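You operate a simulated robot arm through the tools that you are given. There is no shell and no other tool. Be economical: measure what you need, move in short steps, check, and stop when the job is done.

You run a simulated robot arm. Do the job below in one go: nothing can be reset, and whatever is moved stays where it is left.

TASK
With the rig off, set the limit collar by the card; run the rod out and home, switch off.

It is judged by the outcome, as a careful person would: the job done as asked, and still so three seconds after it is handed in. It fails if anything else is knocked over, pushed out of place, dropped, spilled or broken.

THE ROBOT
A 5-joint arm with a two-finger parallel gripper, fixed in place. Base frame: the origin is at the foot of the arm, x ahead of it, y to its left, z up; the work surface is at about z = 12. Units: mm, degrees, N and s.
With the tool pointing down near the work surface it reaches from about 260 to 680 mm from the base axis. Its first joint turns from -66.0 to 66.0 degrees. The tool tilts only in the upright plane through the base axis and itself; it spins freely about its own axis. Payload 2.9 kg.
The tool frame sits at the grasp point between the pads (the TCP): z along the fingers, y along the line on which they close. The tips reach 30 mm beyond it. Largest opening 110 mm; finger width 20, thickness 10; the body of the gripper, 48 by 112 mm, starts 55 mm behind the TCP.
Orientation is told as [roll, pitch, yaw] about the base's x, y, z axes, in that order, counted from this pose: with the fingers straight down and closing along the base's y, the tool's x points along the base's -x, its y along +y and its z along -z.

THE INTERFACE
- The arm moves only by the tool servo_tool. Its argument "targets" is a list of rows, each a list of 7 numbers: the shift along the tool's x, y, z in units of 20 mm (1.0 is 20 mm), then the turn, a rotation vector about the tool's x, y, z in units of 8 degrees (1.0 is 8 degrees), then the opening, from 0 (shut) to 1 (fully open). In form: [[dx, dy, dz, wx, wy, wz, fingers], ...]. A call has 1 to 12 rows; each row shifts and turns the commanded pose from where the row before left it, along the tool's axes as they then stand. A call with a number of a shift or a turn outside -1 to 1 is refused whole. A row lasts 0.2 s, in which the tool goes at most 50 mm and 8.6 degrees; a call with a longer step from one row to the next is refused whole, and so is a gripper value outside its range. A pose out of reach is approached as far as the arm can. The call stops where the force on the tool passes 70 N (or 10 N more than at its start, if that is more) or the arm is blocked; 0.2 s more then pass. The fingers move at their own pace (about 108 mm/s each) and stop on an object; they squeeze with about 32 N. The grip force told is the motor's: it shows also when the fingers shut on nothing. Time passes only in rows, and 0.2 s behind the last, so rows that do not move let the fingers close. It gives the time, the measured TCP pose, the force on the tool (base axes), the opening and the grip force at its end, in the units of the frame above (readings bear some noise), with the torque about the TCP (base axes, N m) and any sound that the robot's microphone picked up.
- Cameras (640 x 400 px; columns grow to the right, rows downward): "scene" is fixed at [32.5, -447.4, 615.9]; the picture's right is [0.80, -0.60, 0.00], its down [-0.28, -0.36, -0.89] and it looks along [0.54, 0.71, -0.46] (base axes); focal length 362 px, centre (320, 200). "wrist" rides on the gripper at [72, 17, -103] in the tool frame; the picture's right is [-0.23, 0.97, 0.00], its down [-0.76, -0.18, -0.62] and it looks along [-0.61, -0.14, 0.78] (tool axes); focal length 222 px, centre (320, 200). There is no depth. A picture from a camera that has moved, and an enlarged one, comes with that camera's place and axes in the base frame and with its lens.
- capture(camera): a new picture of that camera. It takes no simulated time.
- zoom(camera, box): a new picture of the part [left, top, right, bottom] of that camera's present view, enlarged. It takes no simulated time.
- job_done(): hands the job in; it is judged then, once.

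Go step by step. Nothing tells you positions but the pictures and the camera data: compare them with the known pose of the tool, close in by small moves and look again before you grip or let go. The budget is 120 turns and 68 pictures, counting those below and the enlarged ones. Unless the task says otherwise, let go and move clear before handing in, and close with one line.

The tools are called after "Request:" as name(argument=value, ...) on one line, values as JSON. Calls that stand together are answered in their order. servo_tool: Moves the arm, as the interface text tells. Its arguments: {"type":"object","properties":{"targets":{"type":"array","items":{"type":"array","items":{"type":"number"}}}},"required":["targets"]} The other tools are called the same way: capture (camera) takes a picture; zoom (camera, box) takes an enlarged picture of a part of a camera's view; job_done () hands the job in.

At the start:

```text
time: 0.0
eef_pos: [350.7, 69.9, 359.6]
tcp_rot: [0.0, 0.0, 0.0]
contact_force: [0.4, -0.6, 0.2]
ft_torque: [-0.03, 0.03, 0.01]
gripper_width: 109.9
finger_force: 0.1
```

scene: 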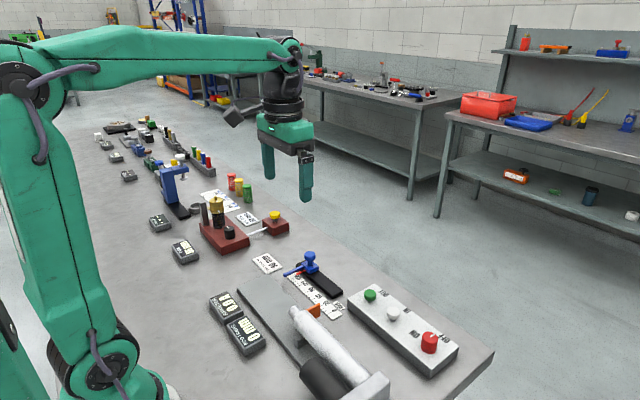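
wrist: 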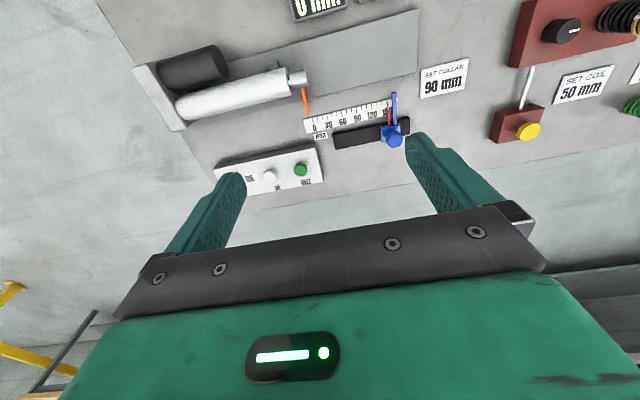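

I see a linear actuator with a scale, a blue collar on a black rail, a card reading 90 mm, and a control box with green, white and red controls. I'll look closer.

Request:
zoom(camera="scene", box=[200, 230, 500, 400])

Request:
zoom(camera="wrist", box=[280, 50, 480, 175])

Request:
zoom(camera="wrist", box=[120, 20, 360, 200])

```text
2.13 times, centred on (350, 315) of scene
camera zoom: at [32.5, -447.4, 615.9], right [0.8, -0.6, 0.0], down [-0.28, -0.36, -0.89], along [0.54, 0.71, -0.46], focal length 773 px, centre (256, -45)
```

zoom: 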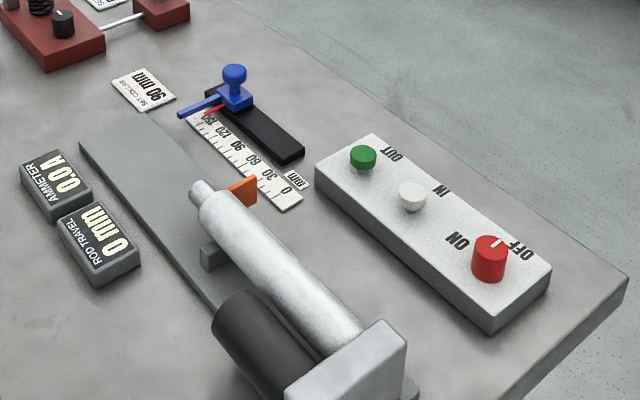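

```text
3.20 times, centred on (380, 112) of wrist
camera zoom: at [277.7, 88.0, 463.2], right [0.23, 0.97, 0.0], down [0.76, -0.18, 0.62], along [0.61, -0.14, -0.78], focal length 711 px, centre (128, 480)
```

zoom: 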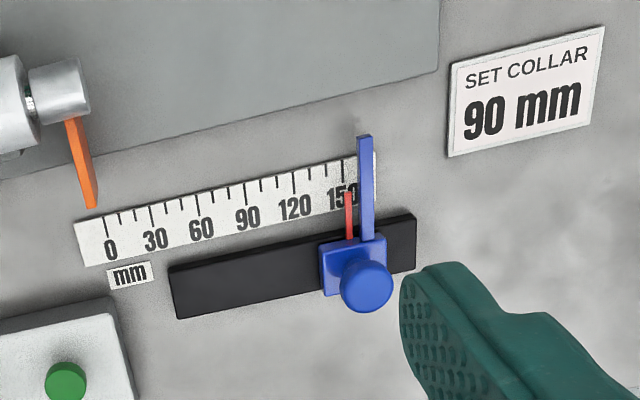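

```text
2.22 times, centred on (240, 110) of wrist
camera zoom: at [277.7, 88.0, 463.2], right [0.23, 0.97, 0.0], down [0.76, -0.18, 0.62], along [0.61, -0.14, -0.78], focal length 494 px, centre (498, 400)
```

zoom: 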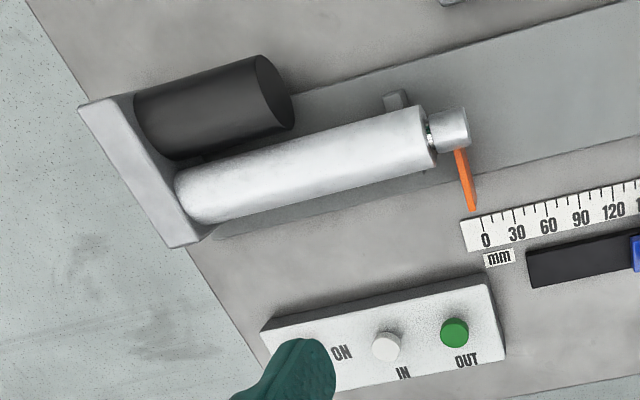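

The switch seems to point at OFF. I put the collar knob at about [481,187,54], with the scale running along +y at x≈420 from y≈42 (0 mm) to 187 (150 mm). I'll move above the knob for a closer look.

Request:
servo_tool(targets=[[-0.54, 0.49, 0.83, 0, 0, 0, 0.6], [-0.54, 0.49, 0.83, 0, 0, 0, 0.6], [-0.54, 0.49, 0.83, 0, 0, 0, 0.6], [-0.54, 0.49, 0.83, 0, 0, 0, 0.6], [-0.54, 0.49, 0.83, 0, 0, 0, 0.6], [-0.54, 0.49, 0.83, 0, 0, 0, 0.6], [-0.54, 0.49, 0.83, 0, 0, 0, 0.6], [-0.54, 0.49, 0.83, 0, 0, 0, 0.6], [-0.54, 0.49, 0.83, 0, 0, 0, 0.6], [-0.54, 0.49, 0.83, 0, 0, 0, 0.6], [-0.54, 0.49, 0.83, 0, 0, 0, 0.6], [-0.54, 0.49, 0.83, 0, 0, 0, 0.6]])

Request:
capture(camera="wrist")

Request:
zoom(camera="scene", box=[380, 310, 480, 380])

Request:
zoom(camera="scene", box=[270, 235, 370, 325])

```text
time: 2.6
eef_pos: [480.6, 189.1, 159.0]
tcp_rot: [0.0, 0.1, 0.0]
contact_force: [0.6, -0.6, -0.2]
ft_torque: [0.0, -0.01, -0.02]
gripper_width: 66.0
finger_force: 0.1
```

```text
62 pictures are left
camera wrist: at [407.3, 207.1, 262.8], right [0.23, 0.97, 0.0], down [0.76, -0.18, 0.62], along [0.61, -0.14, -0.78], focal length 222 px, centre (320, 200)
```

wrist: 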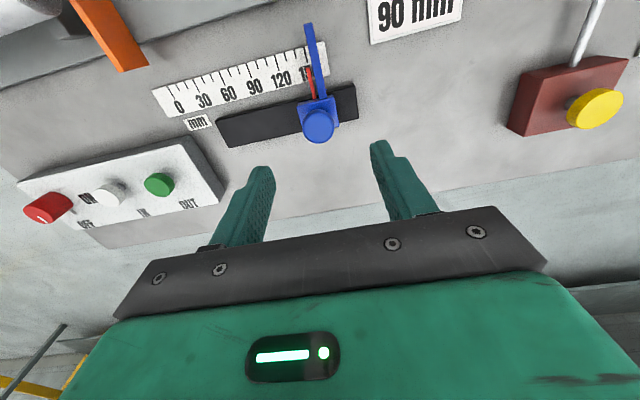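

```text
5.71 times, centred on (430, 345) of scene
camera zoom: at [32.5, -447.4, 615.9], right [0.8, -0.6, 0.0], down [-0.28, -0.36, -0.89], along [0.54, 0.71, -0.46], focal length 2070 px, centre (-309, -629)
```

zoom: 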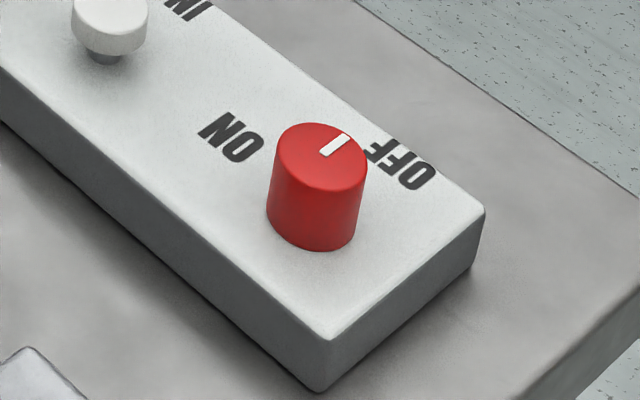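

```text
4.44 times, centred on (320, 280) of scene
camera zoom: at [32.5, -447.4, 615.9], right [0.8, -0.6, 0.0], down [-0.28, -0.36, -0.89], along [0.54, 0.71, -0.46], focal length 1610 px, centre (320, -156)
```

zoom: 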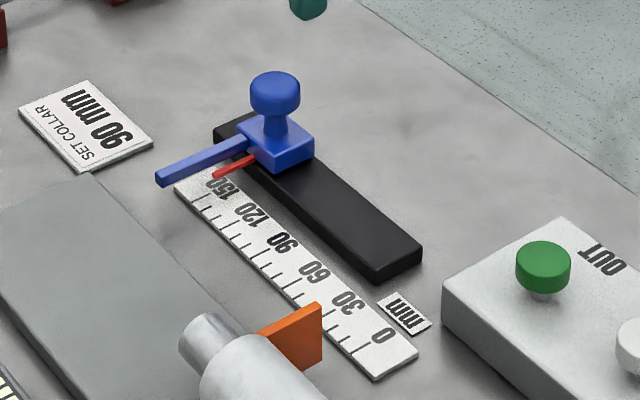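

The switch tick points to OFF, so the rig is off. The knob is right below me, so I'll descend with the tips staying above the collar body and grip it.

Request:
servo_tool(targets=[[0, 0, 0.93, 0, 0, 0, 0.6], [0, 0, 0.93, 0, 0, 0, 0.6], [0, 0, 0.93, 0, 0, 0, 0.6], [0, 0, 0.93, 0, 0, 0, 0.6], [0, 0, 0.93, 0, 0, 0, 0.6], [0, 0, 0, 0, 0, 0, 0.6]])

Request:
capture(camera="wrist")

Request:
zoom(camera="scene", box=[260, 220, 380, 325])

```text
time: 4.0
eef_pos: [481.1, 187.8, 67.1]
tcp_rot: [0.0, 0.1, 0.1]
contact_force: [0.9, -0.1, -0.1]
ft_torque: [0.01, 0.0, -0.03]
gripper_width: 66.1
finger_force: 0.1
```

```text
59 pictures are left
camera wrist: at [407.4, 206.5, 171.1], right [0.23, 0.97, 0.0], down [0.76, -0.18, 0.62], along [0.61, -0.14, -0.78], focal length 222 px, centre (320, 200)
```

wrist: 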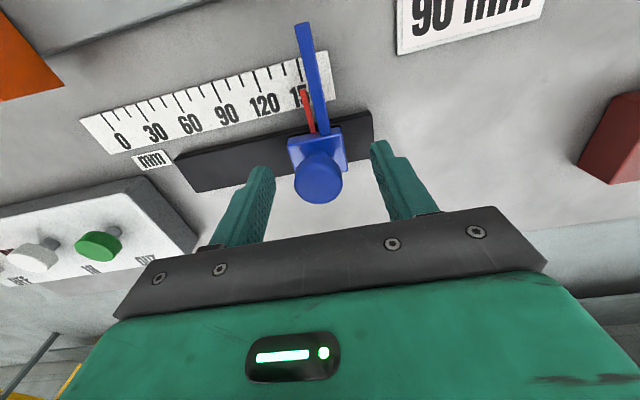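

```text
3.81 times, centred on (320, 272) of scene
camera zoom: at [32.5, -447.4, 615.9], right [0.8, -0.6, 0.0], down [-0.28, -0.36, -0.89], along [0.54, 0.71, -0.46], focal length 1380 px, centre (320, -76)
```

zoom: 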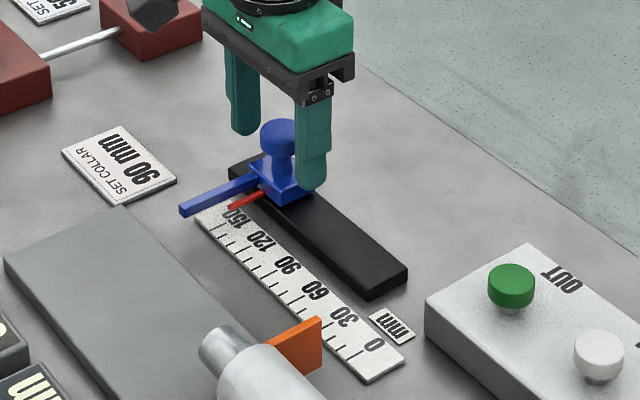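

The knob sits between the fingers and the tips clear the body. Closing.

Request:
servo_tool(targets=[[0, 0, 0, 0, 0, 0, 0.3], [0, 0, 0, 0, 0, 0, 0.0], [0, 0, 0, 0, 0, 0, 0.0], [0, 0, 0, 0, 0, 0, 0.0]])

Request:
capture(camera="wrist")

```text
time: 5.0
eef_pos: [480.0, 186.6, 66.7]
tcp_rot: [-0.1, 0.1, -0.2]
contact_force: [2.1, -26.5, 1.9]
ft_torque: [-0.43, 0.02, -0.1]
gripper_width: 29.5
finger_force: 45.0
```

```text
57 pictures are left
camera wrist: at [407.7, 205.3, 171.3], right [0.23, 0.97, 0.0], down [0.76, -0.18, 0.62], along [0.61, -0.14, -0.78], focal length 222 px, centre (320, 200)
```

wrist: 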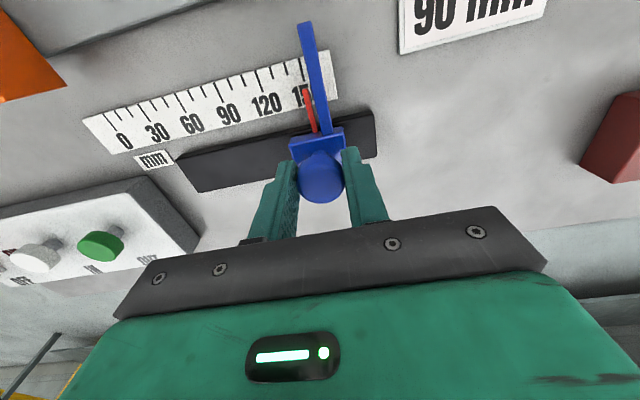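

Gripped; the collar holds against about 26 N sideways. I'll centre and then try a small slide towards 90.

Request:
servo_tool(targets=[[0, -0.07, 0, 0, 0, 0, 0.0], [0, -0.1, 0, 0, 0, 0, 0.0], [0, -0.1, 0, 0, 0, 0, 0.0], [0, -0.1, 0, 0, 0, 0, 0.0], [0, 0, 0, 0, 0, 0, 0.0]])

Request:
capture(camera="wrist")

```text
time: 6.2
eef_pos: [479.8, 180.7, 66.9]
tcp_rot: [0.0, 0.0, 0.2]
contact_force: [4.3, 1.1, -4.4]
ft_torque: [0.11, -0.92, 0.4]
gripper_width: 29.6
finger_force: 45.4
```

```text
56 pictures are left
camera wrist: at [407.1, 198.7, 171.1], right [0.23, 0.97, 0.0], down [0.76, -0.18, 0.62], along [0.61, -0.14, -0.78], focal length 222 px, centre (320, 200)
```

wrist: 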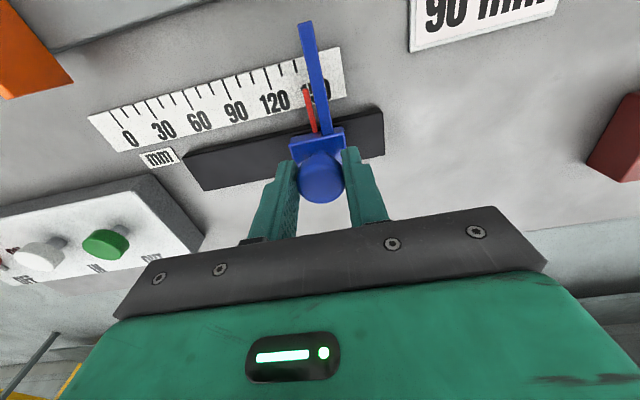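

It slides. I'll zoom on the scale to read the pointer.

Request:
zoom(camera="wrist", box=[80, 40, 380, 190])

Request:
zoom(camera="scene", box=[300, 250, 360, 320])

```text
2.13 times, centred on (230, 115) of wrist
camera zoom: at [407.1, 198.7, 171.1], right [0.23, 0.97, 0.0], down [0.76, -0.18, 0.62], along [0.61, -0.14, -0.78], focal length 474 px, centre (512, 381)
```

zoom: 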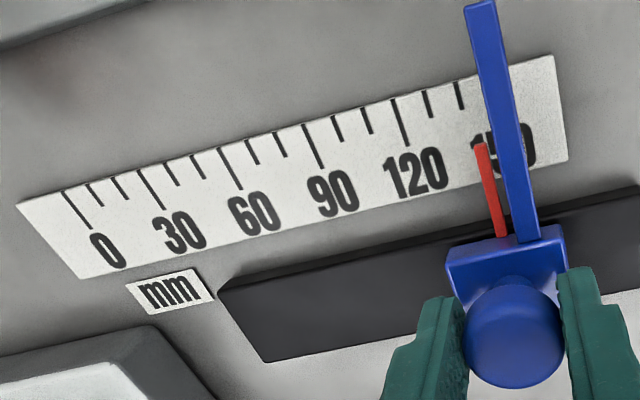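

```text
5.71 times, centred on (330, 285) of scene
camera zoom: at [32.5, -447.4, 615.9], right [0.8, -0.6, 0.0], down [-0.28, -0.36, -0.89], along [0.54, 0.71, -0.46], focal length 2070 px, centre (263, -286)
```

zoom: 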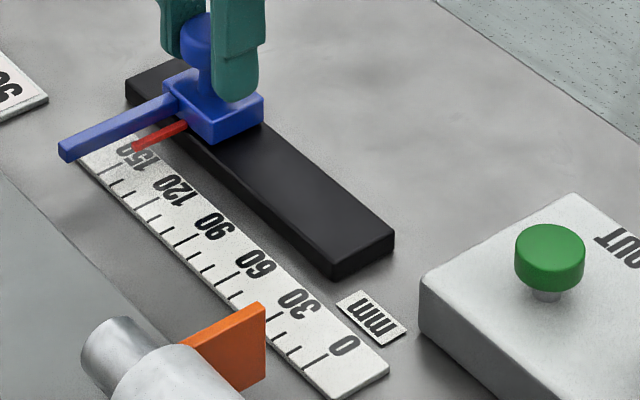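

The pointer reads about 144. I'll slide roughly 45 mm more and re-read.

Request:
servo_tool(targets=[[0, -0.22, 0, 0, 0, 0, 0.0], [0, -0.22, 0, 0, 0, 0, 0.0], [0, -0.22, 0, 0, 0, 0, 0.0], [0, -0.22, 0, 0, 0, 0, 0.0], [0, -0.22, 0, 0, 0, 0, 0.0], [0, -0.22, 0, 0, 0, 0, 0.0], [0, -0.22, 0, 0, 0, 0, 0.0], [0, -0.22, 0, 0, 0, 0, 0.0], [0, -0.22, 0, 0, 0, 0, 0.0], [0, -0.22, 0, 0, 0, 0, 0.0], [0, 0, 0, 0, 0, 0, 0.0]])

Request:
zoom(camera="wrist", box=[180, 20, 460, 190])

Request:
zoom(camera="scene", box=[300, 250, 360, 320])

```text
time: 8.6
eef_pos: [480.4, 136.3, 67.5]
tcp_rot: [-0.1, -0.2, 0.0]
contact_force: [6.9, -0.1, 11.0]
ft_torque: [-0.01, 0.15, 0.03]
gripper_width: 29.4
finger_force: 44.9
```

```text
2.29 times, centred on (320, 105) of wrist
camera zoom: at [407.0, 154.1, 171.0], right [0.23, 0.97, 0.0], down [0.76, -0.18, 0.63], along [0.61, -0.14, -0.78], focal length 508 px, centre (320, 417)
```

zoom: 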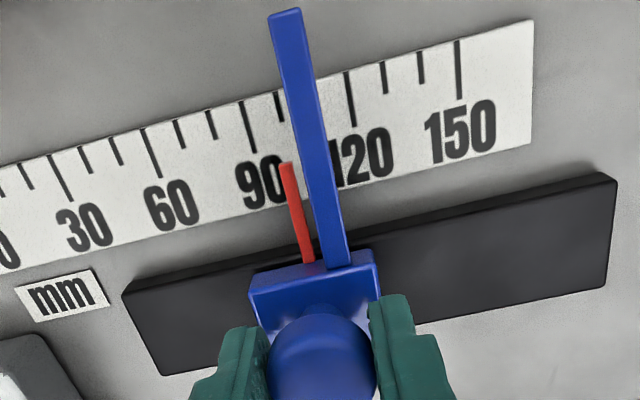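

```text
5.71 times, centred on (330, 285) of scene
camera zoom: at [32.4, -447.4, 615.9], right [0.8, -0.6, 0.0], down [-0.28, -0.36, -0.89], along [0.54, 0.71, -0.46], focal length 2070 px, centre (263, -286)
```

zoom: 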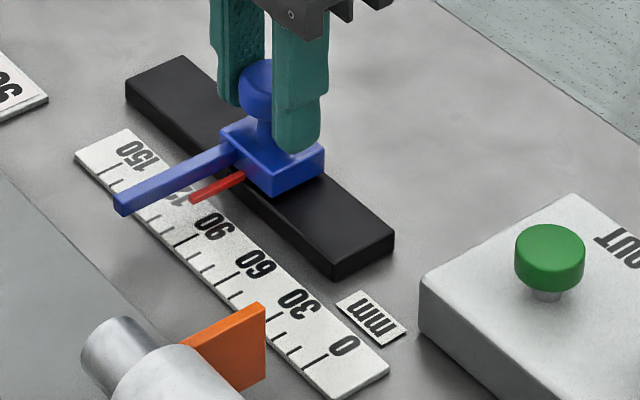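

The pointer reads about 98–99. I'll move 8 mm more and re-read.

Request:
servo_tool(targets=[[0, -0.1, 0, 0, 0, 0, 0.0], [0, -0.1, 0, 0, 0, 0, 0.0], [0, -0.1, 0, 0, 0, 0, 0.0], [0, -0.1, 0, 0, 0, 0, 0.0], [0, 0, 0, 0, 0, 0, 0.0]])

Request:
zoom(camera="wrist", box=[240, 40, 400, 140])

Request:
zoom(camera="scene", box=[305, 272, 345, 297])

```text
time: 9.8
eef_pos: [480.3, 127.0, 66.7]
tcp_rot: [0.0, -0.2, 0.0]
contact_force: [19.5, 1.5, -4.3]
ft_torque: [0.02, -0.15, 0.04]
gripper_width: 29.5
finger_force: 45.0
```

```text
4.00 times, centred on (320, 90) of wrist
camera zoom: at [406.9, 145.4, 171.0], right [0.23, 0.97, 0.0], down [0.76, -0.18, 0.63], along [0.61, -0.14, -0.78], focal length 888 px, centre (320, 640)
```

zoom: 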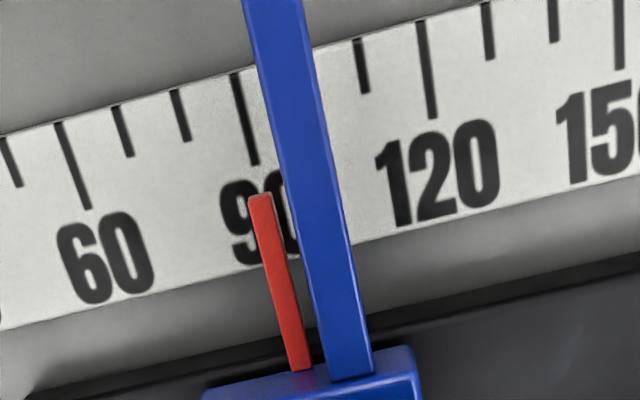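

```text
16.00 times, centred on (325, 284) of scene
camera zoom: at [32.5, -447.4, 615.9], right [0.8, -0.6, 0.0], down [-0.28, -0.36, -0.89], along [0.54, 0.71, -0.46], focal length 5797 px, centre (240, -1152)
```

zoom: 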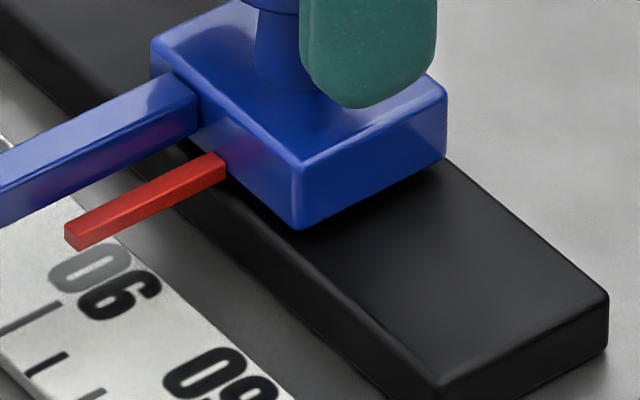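

The pointer reads about 90.4 after correcting for parallax. I'll release, rise, and look with the camera square on the pointer.

Request:
servo_tool(targets=[[0, 0, 0, 0, 0, 0, 0.5], [0, 0, 0, 0, 0, 0, 0.5], [0, 0, -0.8, 0, 0, 0, 0.5], [0, 0, -0.9, 0, 0, 0, 0.5], [0, -0.4, -0.9, 0, 0, 0, 0.5], [0, -0.5, -0.5, 0, 0, 0, 0.5], [0, 0, 0, 0, 0, 0, 0.5]])

Request:
zoom(camera="wrist", box=[260, 40, 420, 140])

Request:
zoom(camera="scene", box=[300, 265, 356, 300])

```text
time: 11.4
eef_pos: [479.1, 109.2, 129.2]
tcp_rot: [0.0, 0.0, -0.1]
contact_force: [0.5, -0.4, -0.1]
ft_torque: [-0.01, 0.03, -0.01]
gripper_width: 55.0
finger_force: 0.1
```

```text
4.00 times, centred on (340, 90) of wrist
camera zoom: at [406.8, 126.7, 233.7], right [0.23, 0.97, 0.0], down [0.76, -0.18, 0.62], along [0.61, -0.14, -0.78], focal length 888 px, centre (240, 640)
```

zoom: 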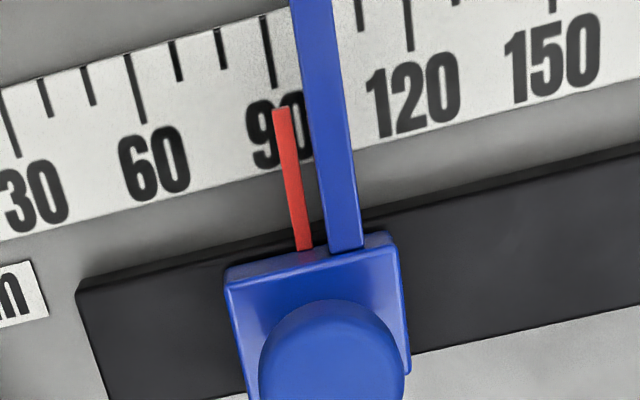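

```text
11.43 times, centred on (328, 282) of scene
camera zoom: at [32.5, -447.4, 615.9], right [0.8, -0.6, 0.0], down [-0.28, -0.36, -0.89], along [0.54, 0.71, -0.46], focal length 4141 px, centre (229, -743)
```

zoom: 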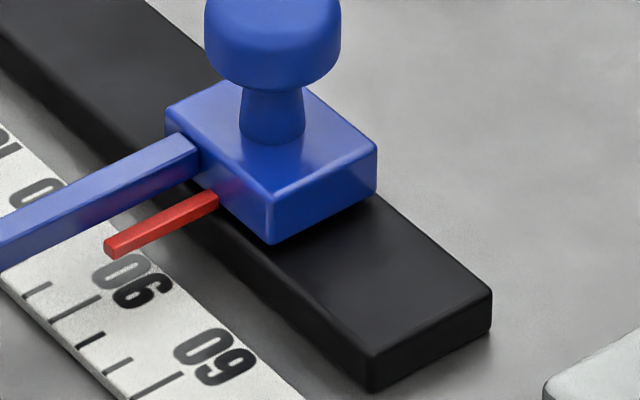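

The pointer sits at 90 (within about half a mm). Now I go above the red switch, at roughly [504,-170].

Request:
servo_tool(targets=[[0, -0.5, -1, 0, 0, 0, 0.5], [-0.1, -1, -0.6, 0, 0, 0, 0.5], [-0.1, -1, 0, 0, 0, 0, 0.5], [-0.1, -1, 0, 0, 0, 0, 0.5], [-0.1, -1, 0, 0, 0, 0, 0.5], [-0.1, -1, 0, 0, 0, 0, 0.5], [-0.1, -1, 0, 0, 0, 0, 0.5], [-0.1, -1, 0, 0, 0, 0, 0.5], [-0.1, -1, 0, 0, 0, 0, 0.5], [-0.1, -1, 0, 0, 0, 0, 0.5], [-0.1, -1, 0, 0, 0, 0, 0.5], [-0.1, -1, 0, 0, 0, 0, 0.5]])

Request:
servo_tool(targets=[[-0.1, -1, 0, 0, 0, 0, 0.5], [0, -1, 0, 0, 0, 0, 0.5], [0, -0.6, 0, 0, 0, 0, 0.5], [0, 0, 0, 0, 0, 0, 0.5]])

Request:
capture(camera="wrist")

```text
time: 14.0
eef_pos: [503.5, -121.0, 160.7]
tcp_rot: [0.0, 0.1, 0.1]
contact_force: [0.4, -0.3, 0.4]
ft_torque: [0.02, 0.01, 0.02]
gripper_width: 54.9
finger_force: 0.0
```

```text
time: 15.0
eef_pos: [505.3, -172.5, 160.2]
tcp_rot: [-0.1, 0.0, 0.0]
contact_force: [0.1, -0.8, 0.1]
ft_torque: [0.02, -0.02, -0.01]
gripper_width: 55.0
finger_force: 0.0
```

```text
47 pictures are left
camera wrist: at [432.1, -153.6, 264.4], right [0.23, 0.97, 0.0], down [0.76, -0.18, 0.62], along [0.61, -0.14, -0.78], focal length 222 px, centre (320, 200)
```

wrist: 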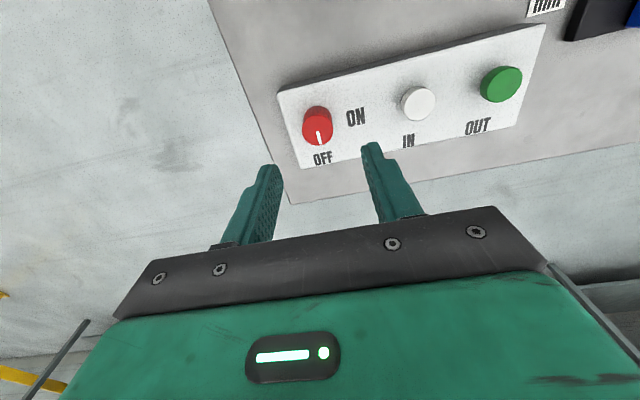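

Confirmed: OFF at +x, ON at +y (a quarter turn counterclockwise). I'll descend over the red knob at about [508,-171].

Request:
servo_tool(targets=[[-0.15, 0.05, 0.7, 0, 0, 0, 0.6], [0, 0, 0.9, 0, 0, 0, 0.6], [0, 0, 0.9, 0, 0, 0, 0.6], [0, 0, 0.9, 0, 0, 0, 0.6], [0, 0, 0.9, 0, 0, 0, 0.6], [0, 0, 0, 0, 0, 0, 0.6]])

Request:
capture(camera="wrist")

Request:
zoom(camera="scene", box=[350, 270, 510, 380])

```text
time: 16.4
eef_pos: [506.3, -171.5, 74.8]
tcp_rot: [0.0, 0.0, 0.0]
contact_force: [0.7, -0.2, 0.6]
ft_torque: [0.0, -0.01, 0.03]
gripper_width: 66.0
finger_force: 0.1
```

```text
46 pictures are left
camera wrist: at [432.9, -152.8, 178.8], right [0.23, 0.97, 0.0], down [0.76, -0.18, 0.62], along [0.61, -0.14, -0.78], focal length 222 px, centre (320, 200)
```

wrist: 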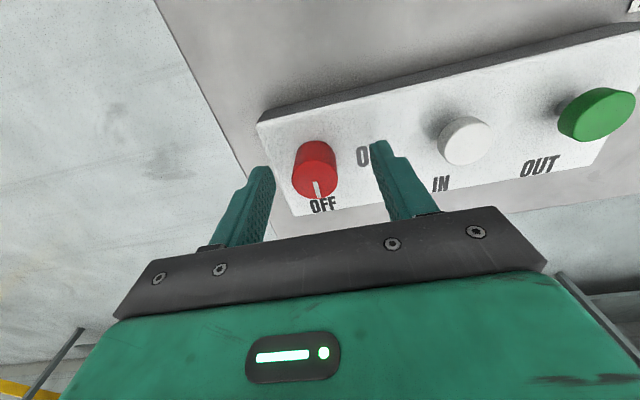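

```text
3.64 times, centred on (430, 325) of scene
camera zoom: at [32.5, -447.4, 615.9], right [0.8, -0.6, 0.0], down [-0.28, -0.36, -0.89], along [0.54, 0.71, -0.46], focal length 1318 px, centre (-80, -254)
```

zoom: 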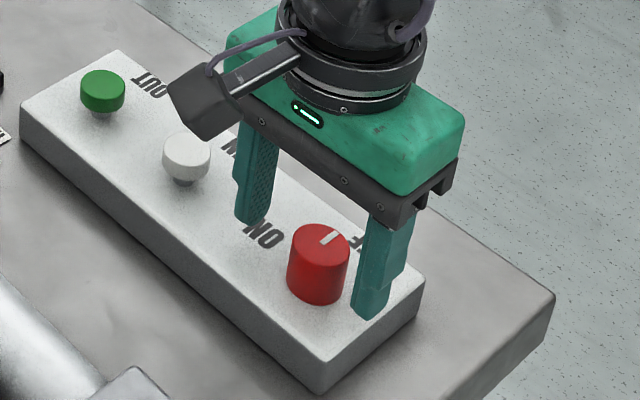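

Fingers straddle the red knob well. Lower 4 mm and close.

Request:
servo_tool(targets=[[-0.05, 0.03, 0.2, 0, 0, 0, 0.6], [0, 0, 0, 0, 0, 0, 0.2], [0, 0, 0, 0, 0, 0, 0.0], [0, 0, 0, 0, 0, 0, 0.0], [0, 0, 0, 0, 0, 0, 0.0]])

```text
time: 17.6
eef_pos: [507.6, -174.5, 70.2]
tcp_rot: [-0.2, -0.3, -0.5]
contact_force: [11.2, -51.6, -14.5]
ft_torque: [-0.64, 0.62, -0.15]
gripper_width: 29.5
finger_force: 45.4
```

Gripped at 29.5 mm, but off-centre by about 4 mm; I'll relieve the side load.

Request:
servo_tool(targets=[[0, -0.1, 0, 0, 0, 0, 0.0], [0, -0.1, 0, 0, 0, 0, 0.0], [0, 0, 0, 0, 0, 0, 0.0]])

```text
time: 18.4
eef_pos: [507.2, -174.5, 70.8]
tcp_rot: [0.0, 0.0, -0.1]
contact_force: [-0.1, -26.8, -7.5]
ft_torque: [-0.26, -1.15, -0.06]
gripper_width: 29.4
finger_force: 45.6
```

Request:
servo_tool(targets=[[0, -0.15, 0, 0, 0, 0, 0.0], [0, 0, 0, 0, 0, 0, 0.0]])

Request:
zoom(camera="scene", box=[350, 270, 510, 380])

```text
time: 19.0
eef_pos: [508.0, -174.7, 71.1]
tcp_rot: [0.2, 0.3, 0.2]
contact_force: [-10.2, 6.9, 4.6]
ft_torque: [-0.32, -0.41, 0.01]
gripper_width: 29.4
finger_force: 45.0
```

```text
3.64 times, centred on (430, 325) of scene
camera zoom: at [32.5, -447.3, 616.0], right [0.8, -0.6, 0.0], down [-0.28, -0.36, -0.89], along [0.54, 0.71, -0.46], focal length 1318 px, centre (-80, -254)
```

zoom: 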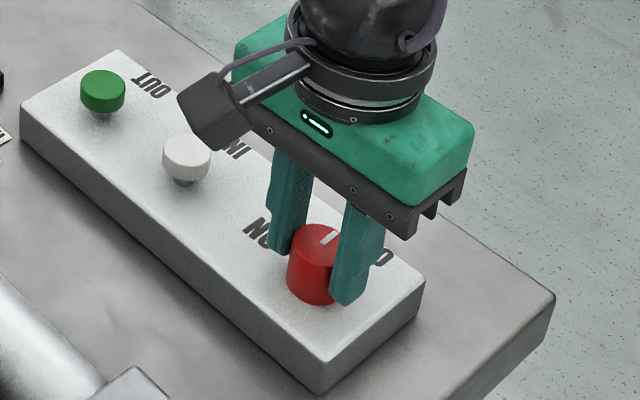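

The knob looks gripped near its centre. I'll turn it counterclockwise in part and check.

Request:
servo_tool(targets=[[0, 0, 0, 0, 0, -0.9, 0.0], [0, 0, 0, 0, 0, -0.9, 0.0], [0, 0, 0, 0, 0, -0.9, 0.0], [0, 0, 0, 0, 0, -0.9, 0.0], [0, 0, 0, 0, 0, 0, 0.0]])

Request:
zoom(camera="scene", box=[350, 270, 510, 380])

```text
time: 20.2
eef_pos: [506.9, -175.3, 70.6]
tcp_rot: [0.1, 0.3, 28.9]
contact_force: [-18.4, 18.6, 15.9]
ft_torque: [0.01, 0.51, 0.08]
gripper_width: 29.7
finger_force: 45.1
```

```text
3.64 times, centred on (430, 325) of scene
camera zoom: at [32.4, -447.3, 616.0], right [0.8, -0.6, 0.0], down [-0.28, -0.36, -0.89], along [0.54, 0.71, -0.46], focal length 1318 px, centre (-80, -254)
```

zoom: 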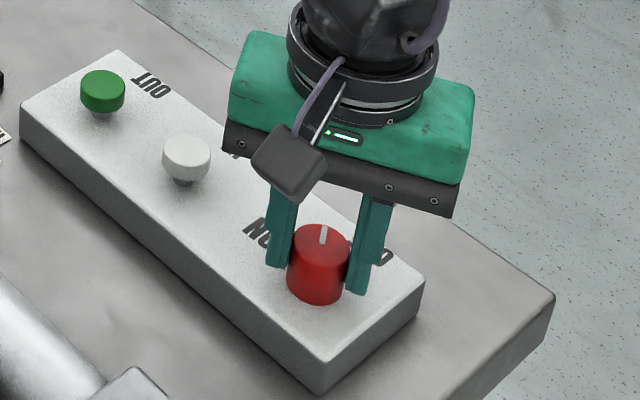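

The knob turns with the grip. Continue to 90°.

Request:
servo_tool(targets=[[0, 0, 0, 0, 0, -0.95, 0.0], [0, 0, 0, 0, 0, -0.95, 0.0], [0, 0, 0, 0, 0, -0.95, 0.0], [0, 0, 0, 0, 0, -0.95, 0.0], [0, 0, 0, 0, 0, -0.95, 0.0], [0, 0, 0, 0, 0, -0.95, 0.0], [0, 0, 0, 0, 0, -0.95, 0.0], [0, 0, 0, 0, 0, -0.95, 0.0], [0, 0, 0, 0, 0, 0, 0.0]])

Request:
capture(camera="scene")

Request:
zoom(camera="scene", box=[350, 270, 510, 380])

```text
time: 22.2
eef_pos: [510.2, -177.8, 70.8]
tcp_rot: [-0.3, 0.2, 89.8]
contact_force: [10.9, 4.1, -4.8]
ft_torque: [0.24, 0.34, -0.3]
gripper_width: 29.6
finger_force: 44.5
```

```text
42 pictures are left
```

scene: 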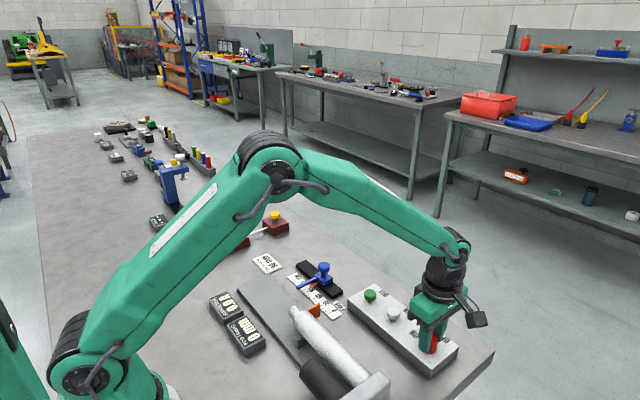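

```text
3.64 times, centred on (430, 325) of scene
camera zoom: at [32.5, -447.4, 615.9], right [0.8, -0.6, 0.0], down [-0.28, -0.36, -0.89], along [0.54, 0.71, -0.46], focal length 1318 px, centre (-80, -254)
```

zoom: 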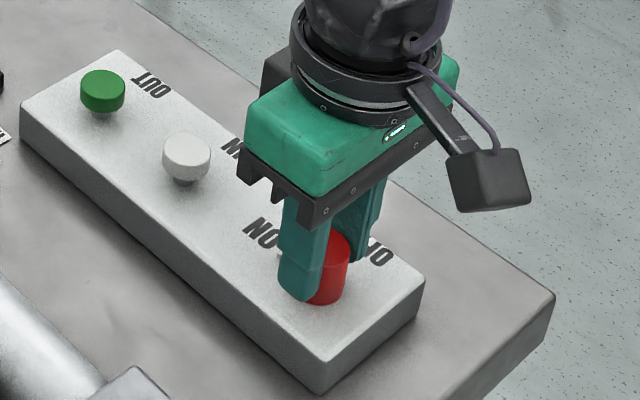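

The turn reached 90°. Release, lift and check.

Request:
servo_tool(targets=[[0, 0, 0, 0, 0, 0, 0.55], [0, 0, 0, 0, 0, 0, 0.55], [0, 0, -0.9, 0, 0, 0, 0.55], [0, 0, -0.9, 0, 0, 0, 0.55], [0, 0, -0.9, 0, 0, 0, 0.55], [0, 0, 0, 0, 0, 0, 0.0]])

Request:
zoom(camera="scene", box=[200, 260, 500, 400])

```text
time: 23.6
eef_pos: [509.1, -175.7, 125.0]
tcp_rot: [-0.1, 0.0, 89.5]
contact_force: [-0.2, 0.3, 0.2]
ft_torque: [-0.03, 0.01, 0.01]
gripper_width: 0.1
finger_force: 24.1
```

```text
2.13 times, centred on (350, 330) of scene
camera zoom: at [32.5, -447.4, 615.9], right [0.8, -0.6, 0.0], down [-0.28, -0.36, -0.89], along [0.54, 0.71, -0.46], focal length 773 px, centre (256, -77)
```

zoom: 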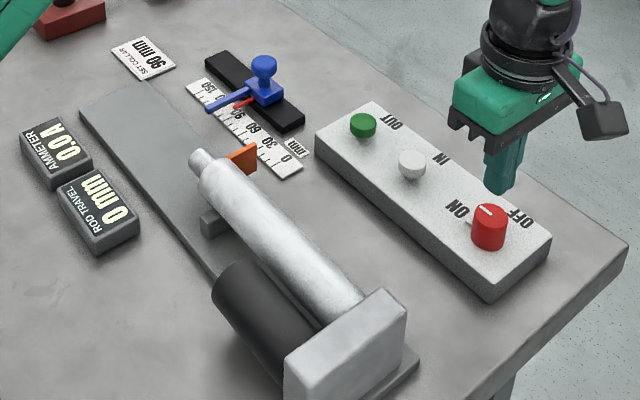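

The switch is ON and the collar is at 90. Now I move above the green OUT button at about [509,-8].

Request:
servo_tool(targets=[[-0.95, 0, 0, 0, 0, 0, 0], [-0.95, 0, 0, 0, 0, 0, 0], [-0.95, 0, 0, 0, 0, 0, 0], [-0.95, 0, 0, 0, 0, 0, 0], [-0.95, 0, 0, 0, 0, 0, 0], [-0.95, 0, 0, 0, 0, 0, 0], [-0.95, 0, 0, 0, 0, 0, 0], [-0.95, 0, 0, 0, 0, 0, 0], [-0.78, 0, 0, 0, 0, 0, 0], [0, 0, 0.8, 0, 0, 0, 0], [0, 0, 0.8, 0, 0, 0, 0], [0, 0, 0, 0, 0, 0, 0]])

Request:
zoom(camera="scene", box=[200, 240, 500, 400])

Request:
capture(camera="wrist")

```text
time: 26.2
eef_pos: [509.7, -9.1, 91.2]
tcp_rot: [0.0, 0.0, 89.7]
contact_force: [-0.4, -0.1, 0.5]
ft_torque: [-0.01, 0.02, 0.01]
gripper_width: 0.0
finger_force: 32.1
```

```text
2.13 times, centred on (350, 320) of scene
camera zoom: at [32.5, -447.4, 615.9], right [0.8, -0.6, 0.0], down [-0.28, -0.36, -0.89], along [0.54, 0.71, -0.46], focal length 773 px, centre (256, -56)
```

zoom: 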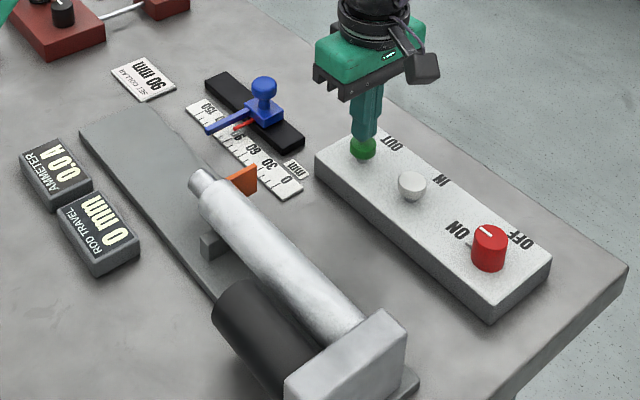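

```text
38 pictures are left
camera wrist: at [491.8, -80.7, 195.6], right [-0.97, 0.23, 0.0], down [0.18, 0.76, 0.62], along [0.15, 0.61, -0.78], focal length 222 px, centre (320, 200)
```

wrist: 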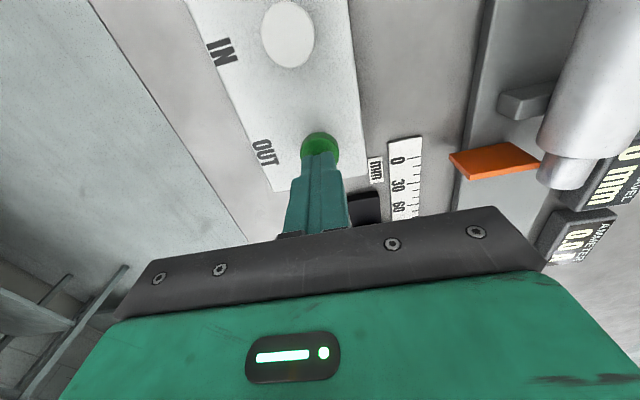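

The fingertips are right above the green button, and the displays and collar stay visible. I'll press down in small steps.

Request:
servo_tool(targets=[[0, 0, 0.4, 0, 0, 0, 0], [0, 0, 0.15, 0, 0, 0, 0], [0, 0, 0.15, 0, 0, 0, 0], [0, 0, 0, 0, 0, 0, 0]])

Request:
zoom(camera="scene", box=[200, 240, 500, 400])

```text
time: 27.2
eef_pos: [509.5, -8.3, 78.7]
tcp_rot: [0.0, 0.1, 89.5]
contact_force: [1.5, -0.8, 2.6]
ft_torque: [-0.03, -0.02, -0.01]
gripper_width: 0.0
finger_force: 32.0
heard: click
```

```text
2.13 times, centred on (350, 320) of scene
camera zoom: at [32.5, -447.4, 615.9], right [0.8, -0.6, 0.0], down [-0.28, -0.36, -0.89], along [0.54, 0.71, -0.46], focal length 773 px, centre (256, -56)
```

zoom: 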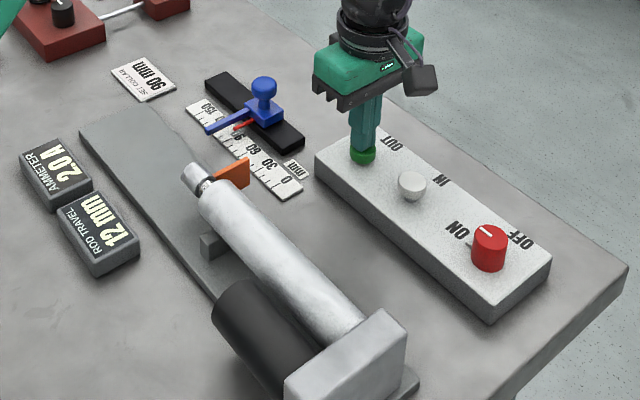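

A click, and the rod is travelling at 12 mm. Hold for about 1.6 s and check.

Request:
servo_tool(targets=[[0, 0, 0, 0, 0, 0, 0], [0, 0, 0, 0, 0, 0, 0], [0, 0, 0, 0, 0, 0, 0], [0, 0, 0, 0, 0, 0, 0], [0, 0, 0, 0, 0, 0, 0], [0, 0, 0, 0, 0, 0, 0], [0, 0, 0, 0, 0, 0, 0]])

Request:
zoom(camera="scene", box=[200, 240, 400, 360])

```text
time: 28.8
eef_pos: [509.9, -9.1, 78.0]
tcp_rot: [0.0, 0.0, 89.5]
contact_force: [1.1, 0.1, 1.8]
ft_torque: [0.02, -0.04, -0.01]
gripper_width: 0.0
finger_force: 31.8
```

```text
3.20 times, centred on (300, 300) of scene
camera zoom: at [32.5, -447.4, 615.9], right [0.8, -0.6, 0.0], down [-0.28, -0.36, -0.89], along [0.54, 0.71, -0.46], focal length 1159 px, centre (384, -120)
```

zoom: 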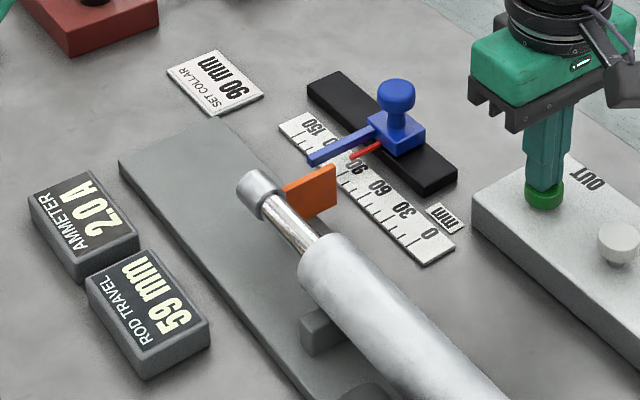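

59 mm at about 29 mm/s; about 1 s remains.

Request:
servo_tool(targets=[[0, 0, 0, 0, 0, 0, 0], [0, 0, 0, 0, 0, 0, 0], [0, 0, 0, 0, 0, 0, 0], [0, 0, 0, 0, 0, 0, 0]])

Request:
zoom(camera="scene", box=[200, 240, 400, 360])

```text
time: 29.8
eef_pos: [510.4, -9.4, 77.7]
tcp_rot: [0.1, 0.0, 89.6]
contact_force: [-0.5, 1.3, 1.1]
ft_torque: [0.0, -0.03, 0.0]
gripper_width: 0.0
finger_force: 32.2
```

```text
3.20 times, centred on (300, 300) of scene
camera zoom: at [32.5, -447.4, 615.9], right [0.8, -0.6, 0.0], down [-0.28, -0.36, -0.89], along [0.54, 0.71, -0.46], focal length 1159 px, centre (384, -120)
```

zoom: 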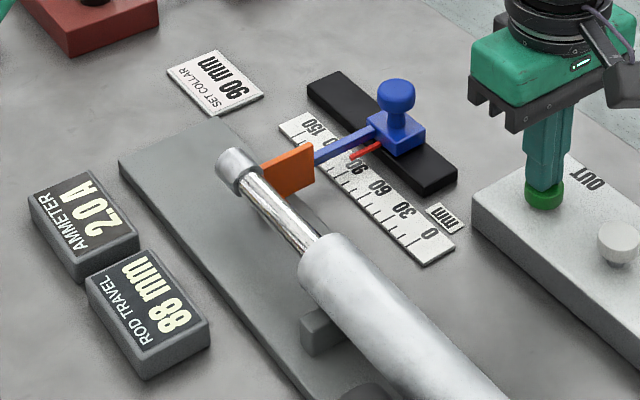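

88 mm; one more short hold.

Request:
servo_tool(targets=[[0, 0, 0, 0, 0, 0, 0]])

Request:
zoom(camera="scene", box=[200, 240, 400, 360])

```text
time: 30.2
eef_pos: [511.3, -8.5, 79.3]
tcp_rot: [-0.1, 0.0, 89.6]
contact_force: [-0.5, 0.0, 2.2]
ft_torque: [0.05, 0.04, 0.02]
gripper_width: 0.0
finger_force: 32.2
```

```text
3.20 times, centred on (300, 300) of scene
camera zoom: at [32.5, -447.4, 615.9], right [0.8, -0.6, 0.0], down [-0.28, -0.36, -0.89], along [0.54, 0.71, -0.46], focal length 1159 px, centre (384, -120)
```

zoom: 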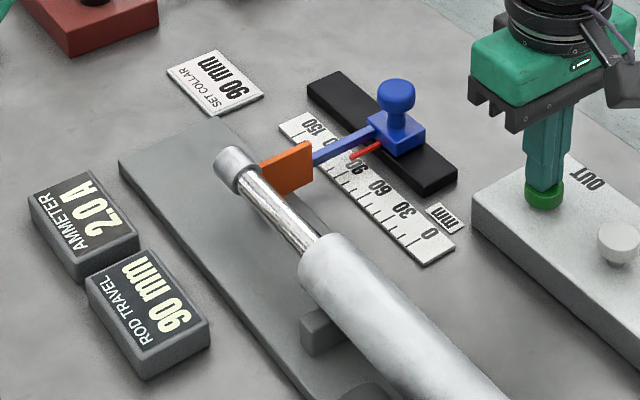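

90 mm and stopped at the collar. Lift off the button.

Request:
servo_tool(targets=[[0, 0, -0.9, 0, 0, 0, 0], [0, 0, 0, 0, 0, 0, 0]])

Request:
zoom(camera="scene", box=[200, 240, 400, 360])

```text
time: 30.8
eef_pos: [509.6, -9.6, 97.5]
tcp_rot: [0.0, 0.0, 89.5]
contact_force: [0.0, -0.3, 0.1]
ft_torque: [0.0, -0.02, 0.01]
gripper_width: 0.0
finger_force: 31.7
```

```text
3.20 times, centred on (300, 300) of scene
camera zoom: at [32.5, -447.4, 615.9], right [0.8, -0.6, 0.0], down [-0.28, -0.36, -0.89], along [0.54, 0.71, -0.46], focal length 1159 px, centre (384, -120)
```

zoom: 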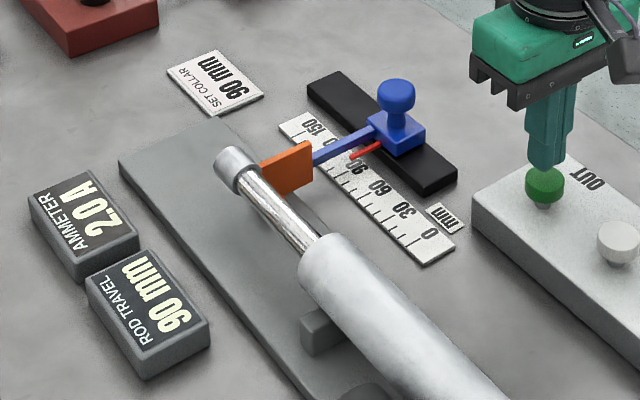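

The motor still draws 2 A (button latched), so I go promptly to the white IN button at about [509,-78] and press it.

Request:
servo_tool(targets=[[0.9, 0, 0, 0, 0, 0, 0], [0.9, 0, 0, 0, 0, 0, 0], [0.9, 0, 0, 0, 0, 0, 0], [0.75, 0, 0.2, 0, 0, 0, 0], [0, 0, 0.4, 0, 0, 0, 0], [0, 0, 0.25, 0, 0, 0, 0], [0, 0, 0.1, 0, 0, 0, 0], [0, 0, 0, 0, 0, 0, 0]])

Request:
zoom(camera="scene", box=[200, 240, 460, 380])

```text
time: 32.6
eef_pos: [509.8, -77.7, 76.9]
tcp_rot: [-0.1, -0.1, 89.6]
contact_force: [0.6, -0.7, 1.8]
ft_torque: [-0.01, -0.01, -0.02]
gripper_width: 0.0
finger_force: 31.9
heard: click
```

```text
2.46 times, centred on (330, 310) of scene
camera zoom: at [32.5, -447.4, 615.9], right [0.8, -0.6, 0.0], down [-0.28, -0.36, -0.89], along [0.54, 0.71, -0.46], focal length 892 px, centre (295, -71)
```

zoom: 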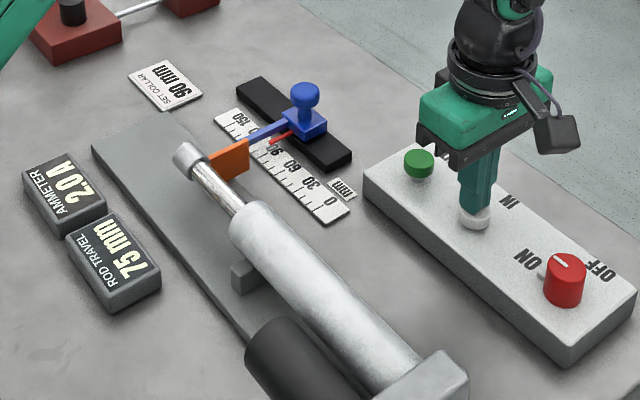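

The rod is returning (75 mm). It latches, so I lift and move over the red switch meanwhile.

Request:
servo_tool(targets=[[0, 0, -0.9, 0, 0, 0, 0], [0, 0, -0.9, 0, 0, 0, 0.2], [0.6, 0, -0.6, 0, 0, 0, 0.6], [0.9, 0, 0, 0, 0, 0, 0.6], [0.9, 0, 0, 0, 0, 0, 0.6], [0.9, 0, 0, 0, 0, 0, 0.6], [0.9, 0, 0, 0, 0, 0, 0.6], [0.7, 0, 0, 0, 0, 0, 0.6], [0, 0, 0, 0, 0, 0, 0.6]])

Request:
zoom(camera="scene", box=[200, 240, 500, 400])

```text
time: 34.6
eef_pos: [510.5, -177.9, 126.1]
tcp_rot: [0.0, 0.0, 89.6]
contact_force: [-0.1, -0.5, 0.1]
ft_torque: [-0.02, 0.01, -0.04]
gripper_width: 66.1
finger_force: 0.2
```

```text
2.13 times, centred on (350, 320) of scene
camera zoom: at [32.5, -447.4, 615.9], right [0.8, -0.6, 0.0], down [-0.28, -0.36, -0.89], along [0.54, 0.71, -0.46], focal length 773 px, centre (256, -56)
```

zoom: 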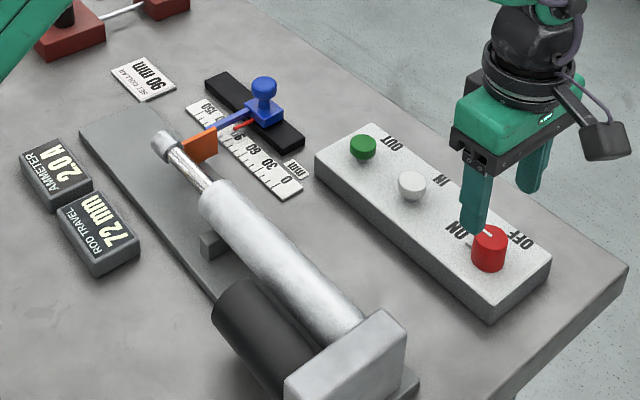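

The rod stopped at 72 mm: the button must be held. I go back and hold IN.

Request:
servo_tool(targets=[[-0.95, 0, 0, 0, 0, 0, 0.2], [-0.95, 0, 0, 0, 0, 0, 0], [-0.95, 0, 0, 0, 0, 0, 0], [-0.95, 0, 0, 0, 0, 0, 0], [-0.95, 0, 0, 0, 0, 0, 0], [-0.25, 0, 0.7, 0, 0, 0, 0], [0, 0, 0.9, 0, 0, 0, 0], [0, 0, 0.5, 0, 0, 0, 0], [0, 0, 0.25, 0, 0, 0, 0], [0, 0, 0.1, 0, 0, 0, 0]])

Request:
zoom(camera="scene", box=[200, 240, 460, 380])

```text
time: 36.8
eef_pos: [509.2, -77.0, 77.9]
tcp_rot: [0.0, 0.0, 89.6]
contact_force: [1.6, -1.5, 2.4]
ft_torque: [-0.06, -0.02, 0.01]
gripper_width: 0.2
finger_force: 32.1
heard: click
```

```text
2.46 times, centred on (330, 310) of scene
camera zoom: at [32.5, -447.4, 615.9], right [0.8, -0.6, 0.0], down [-0.28, -0.36, -0.89], along [0.54, 0.71, -0.46], focal length 892 px, centre (295, -71)
```

zoom: 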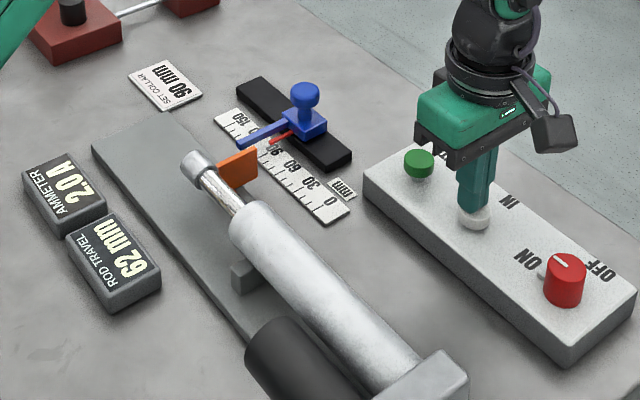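

62 mm and retracting; hold on about 2.2 s.

Request:
servo_tool(targets=[[0, 0, 0, 0, 0, 0, 0], [0, 0, 0, 0, 0, 0, 0], [0, 0, 0, 0, 0, 0, 0], [0, 0, 0, 0, 0, 0, 0], [0, 0, 0, 0, 0, 0, 0], [0, 0, 0, 0, 0, 0, 0], [0, 0, 0, 0, 0, 0, 0], [0, 0, 0, 0, 0, 0, 0], [0, 0, 0, 0, 0, 0, 0], [0, 0, 0, 0, 0, 0, 0]])

Request:
zoom(camera="scene", box=[200, 240, 460, 380])

```text
time: 39.0
eef_pos: [509.6, -76.0, 77.1]
tcp_rot: [0.0, 0.0, 89.6]
contact_force: [0.6, 0.3, 2.6]
ft_torque: [0.02, -0.02, 0.02]
gripper_width: 0.0
finger_force: 32.3
```

```text
2.46 times, centred on (330, 310) of scene
camera zoom: at [32.5, -447.4, 615.9], right [0.8, -0.6, 0.0], down [-0.28, -0.36, -0.89], along [0.54, 0.71, -0.46], focal length 892 px, centre (295, -71)
```

zoom: 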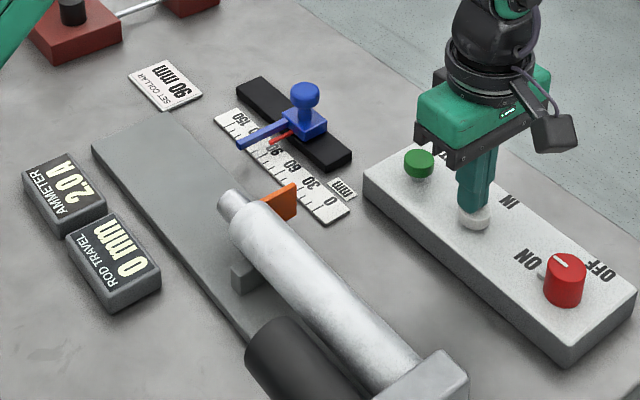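

Home at 0 mm. One more beat, then lift and go to the switch.

Request:
servo_tool(targets=[[0, 0, 0, 0, 0, 0, 0], [0, 0, -0.9, 0, 0, 0, 0], [0, 0, -0.9, 0, 0, 0, 0.2], [0.6, 0, -0.6, 0, 0, 0, 0.6], [0.9, 0, 0, 0, 0, 0, 0.6], [0.9, 0, 0, 0, 0, 0, 0.6], [0.9, 0, 0, 0, 0, 0, 0.6], [0.9, 0, 0, 0, 0, 0, 0.6], [0.65, 0, 0, 0, 0, 0, 0.6], [0, 0, 0, 0, 0, 0, 0.6]])

Request:
capture(camera="wrist")

Request:
zoom(camera="scene", box=[200, 240, 500, 400])

```text
time: 41.2
eef_pos: [508.3, -174.0, 123.5]
tcp_rot: [0.0, 0.1, 89.7]
contact_force: [0.6, -0.2, -0.2]
ft_torque: [-0.02, 0.0, 0.03]
gripper_width: 66.3
finger_force: 0.0
```

```text
28 pictures are left
camera wrist: at [490.1, -244.9, 228.7], right [-0.97, 0.23, 0.0], down [0.18, 0.76, 0.62], along [0.15, 0.61, -0.78], focal length 222 px, centre (320, 200)
```

wrist: 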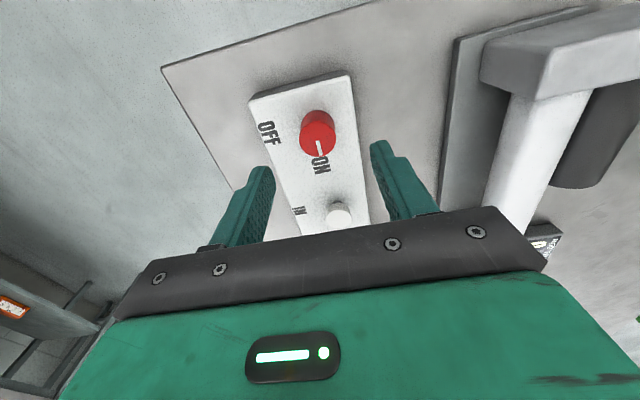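

```text
2.13 times, centred on (350, 320) of scene
camera zoom: at [32.5, -447.4, 615.9], right [0.8, -0.6, 0.0], down [-0.28, -0.36, -0.89], along [0.54, 0.71, -0.46], focal length 773 px, centre (256, -56)
```

zoom: 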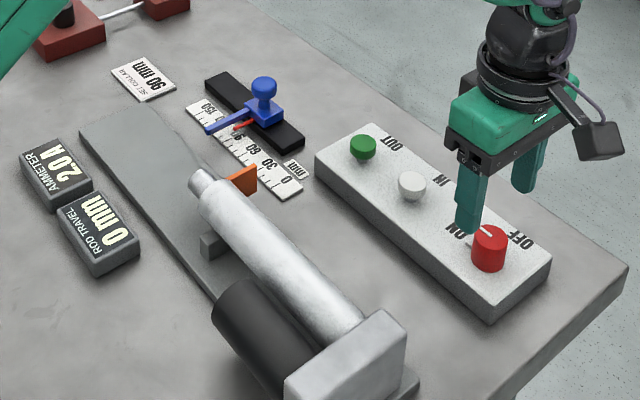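

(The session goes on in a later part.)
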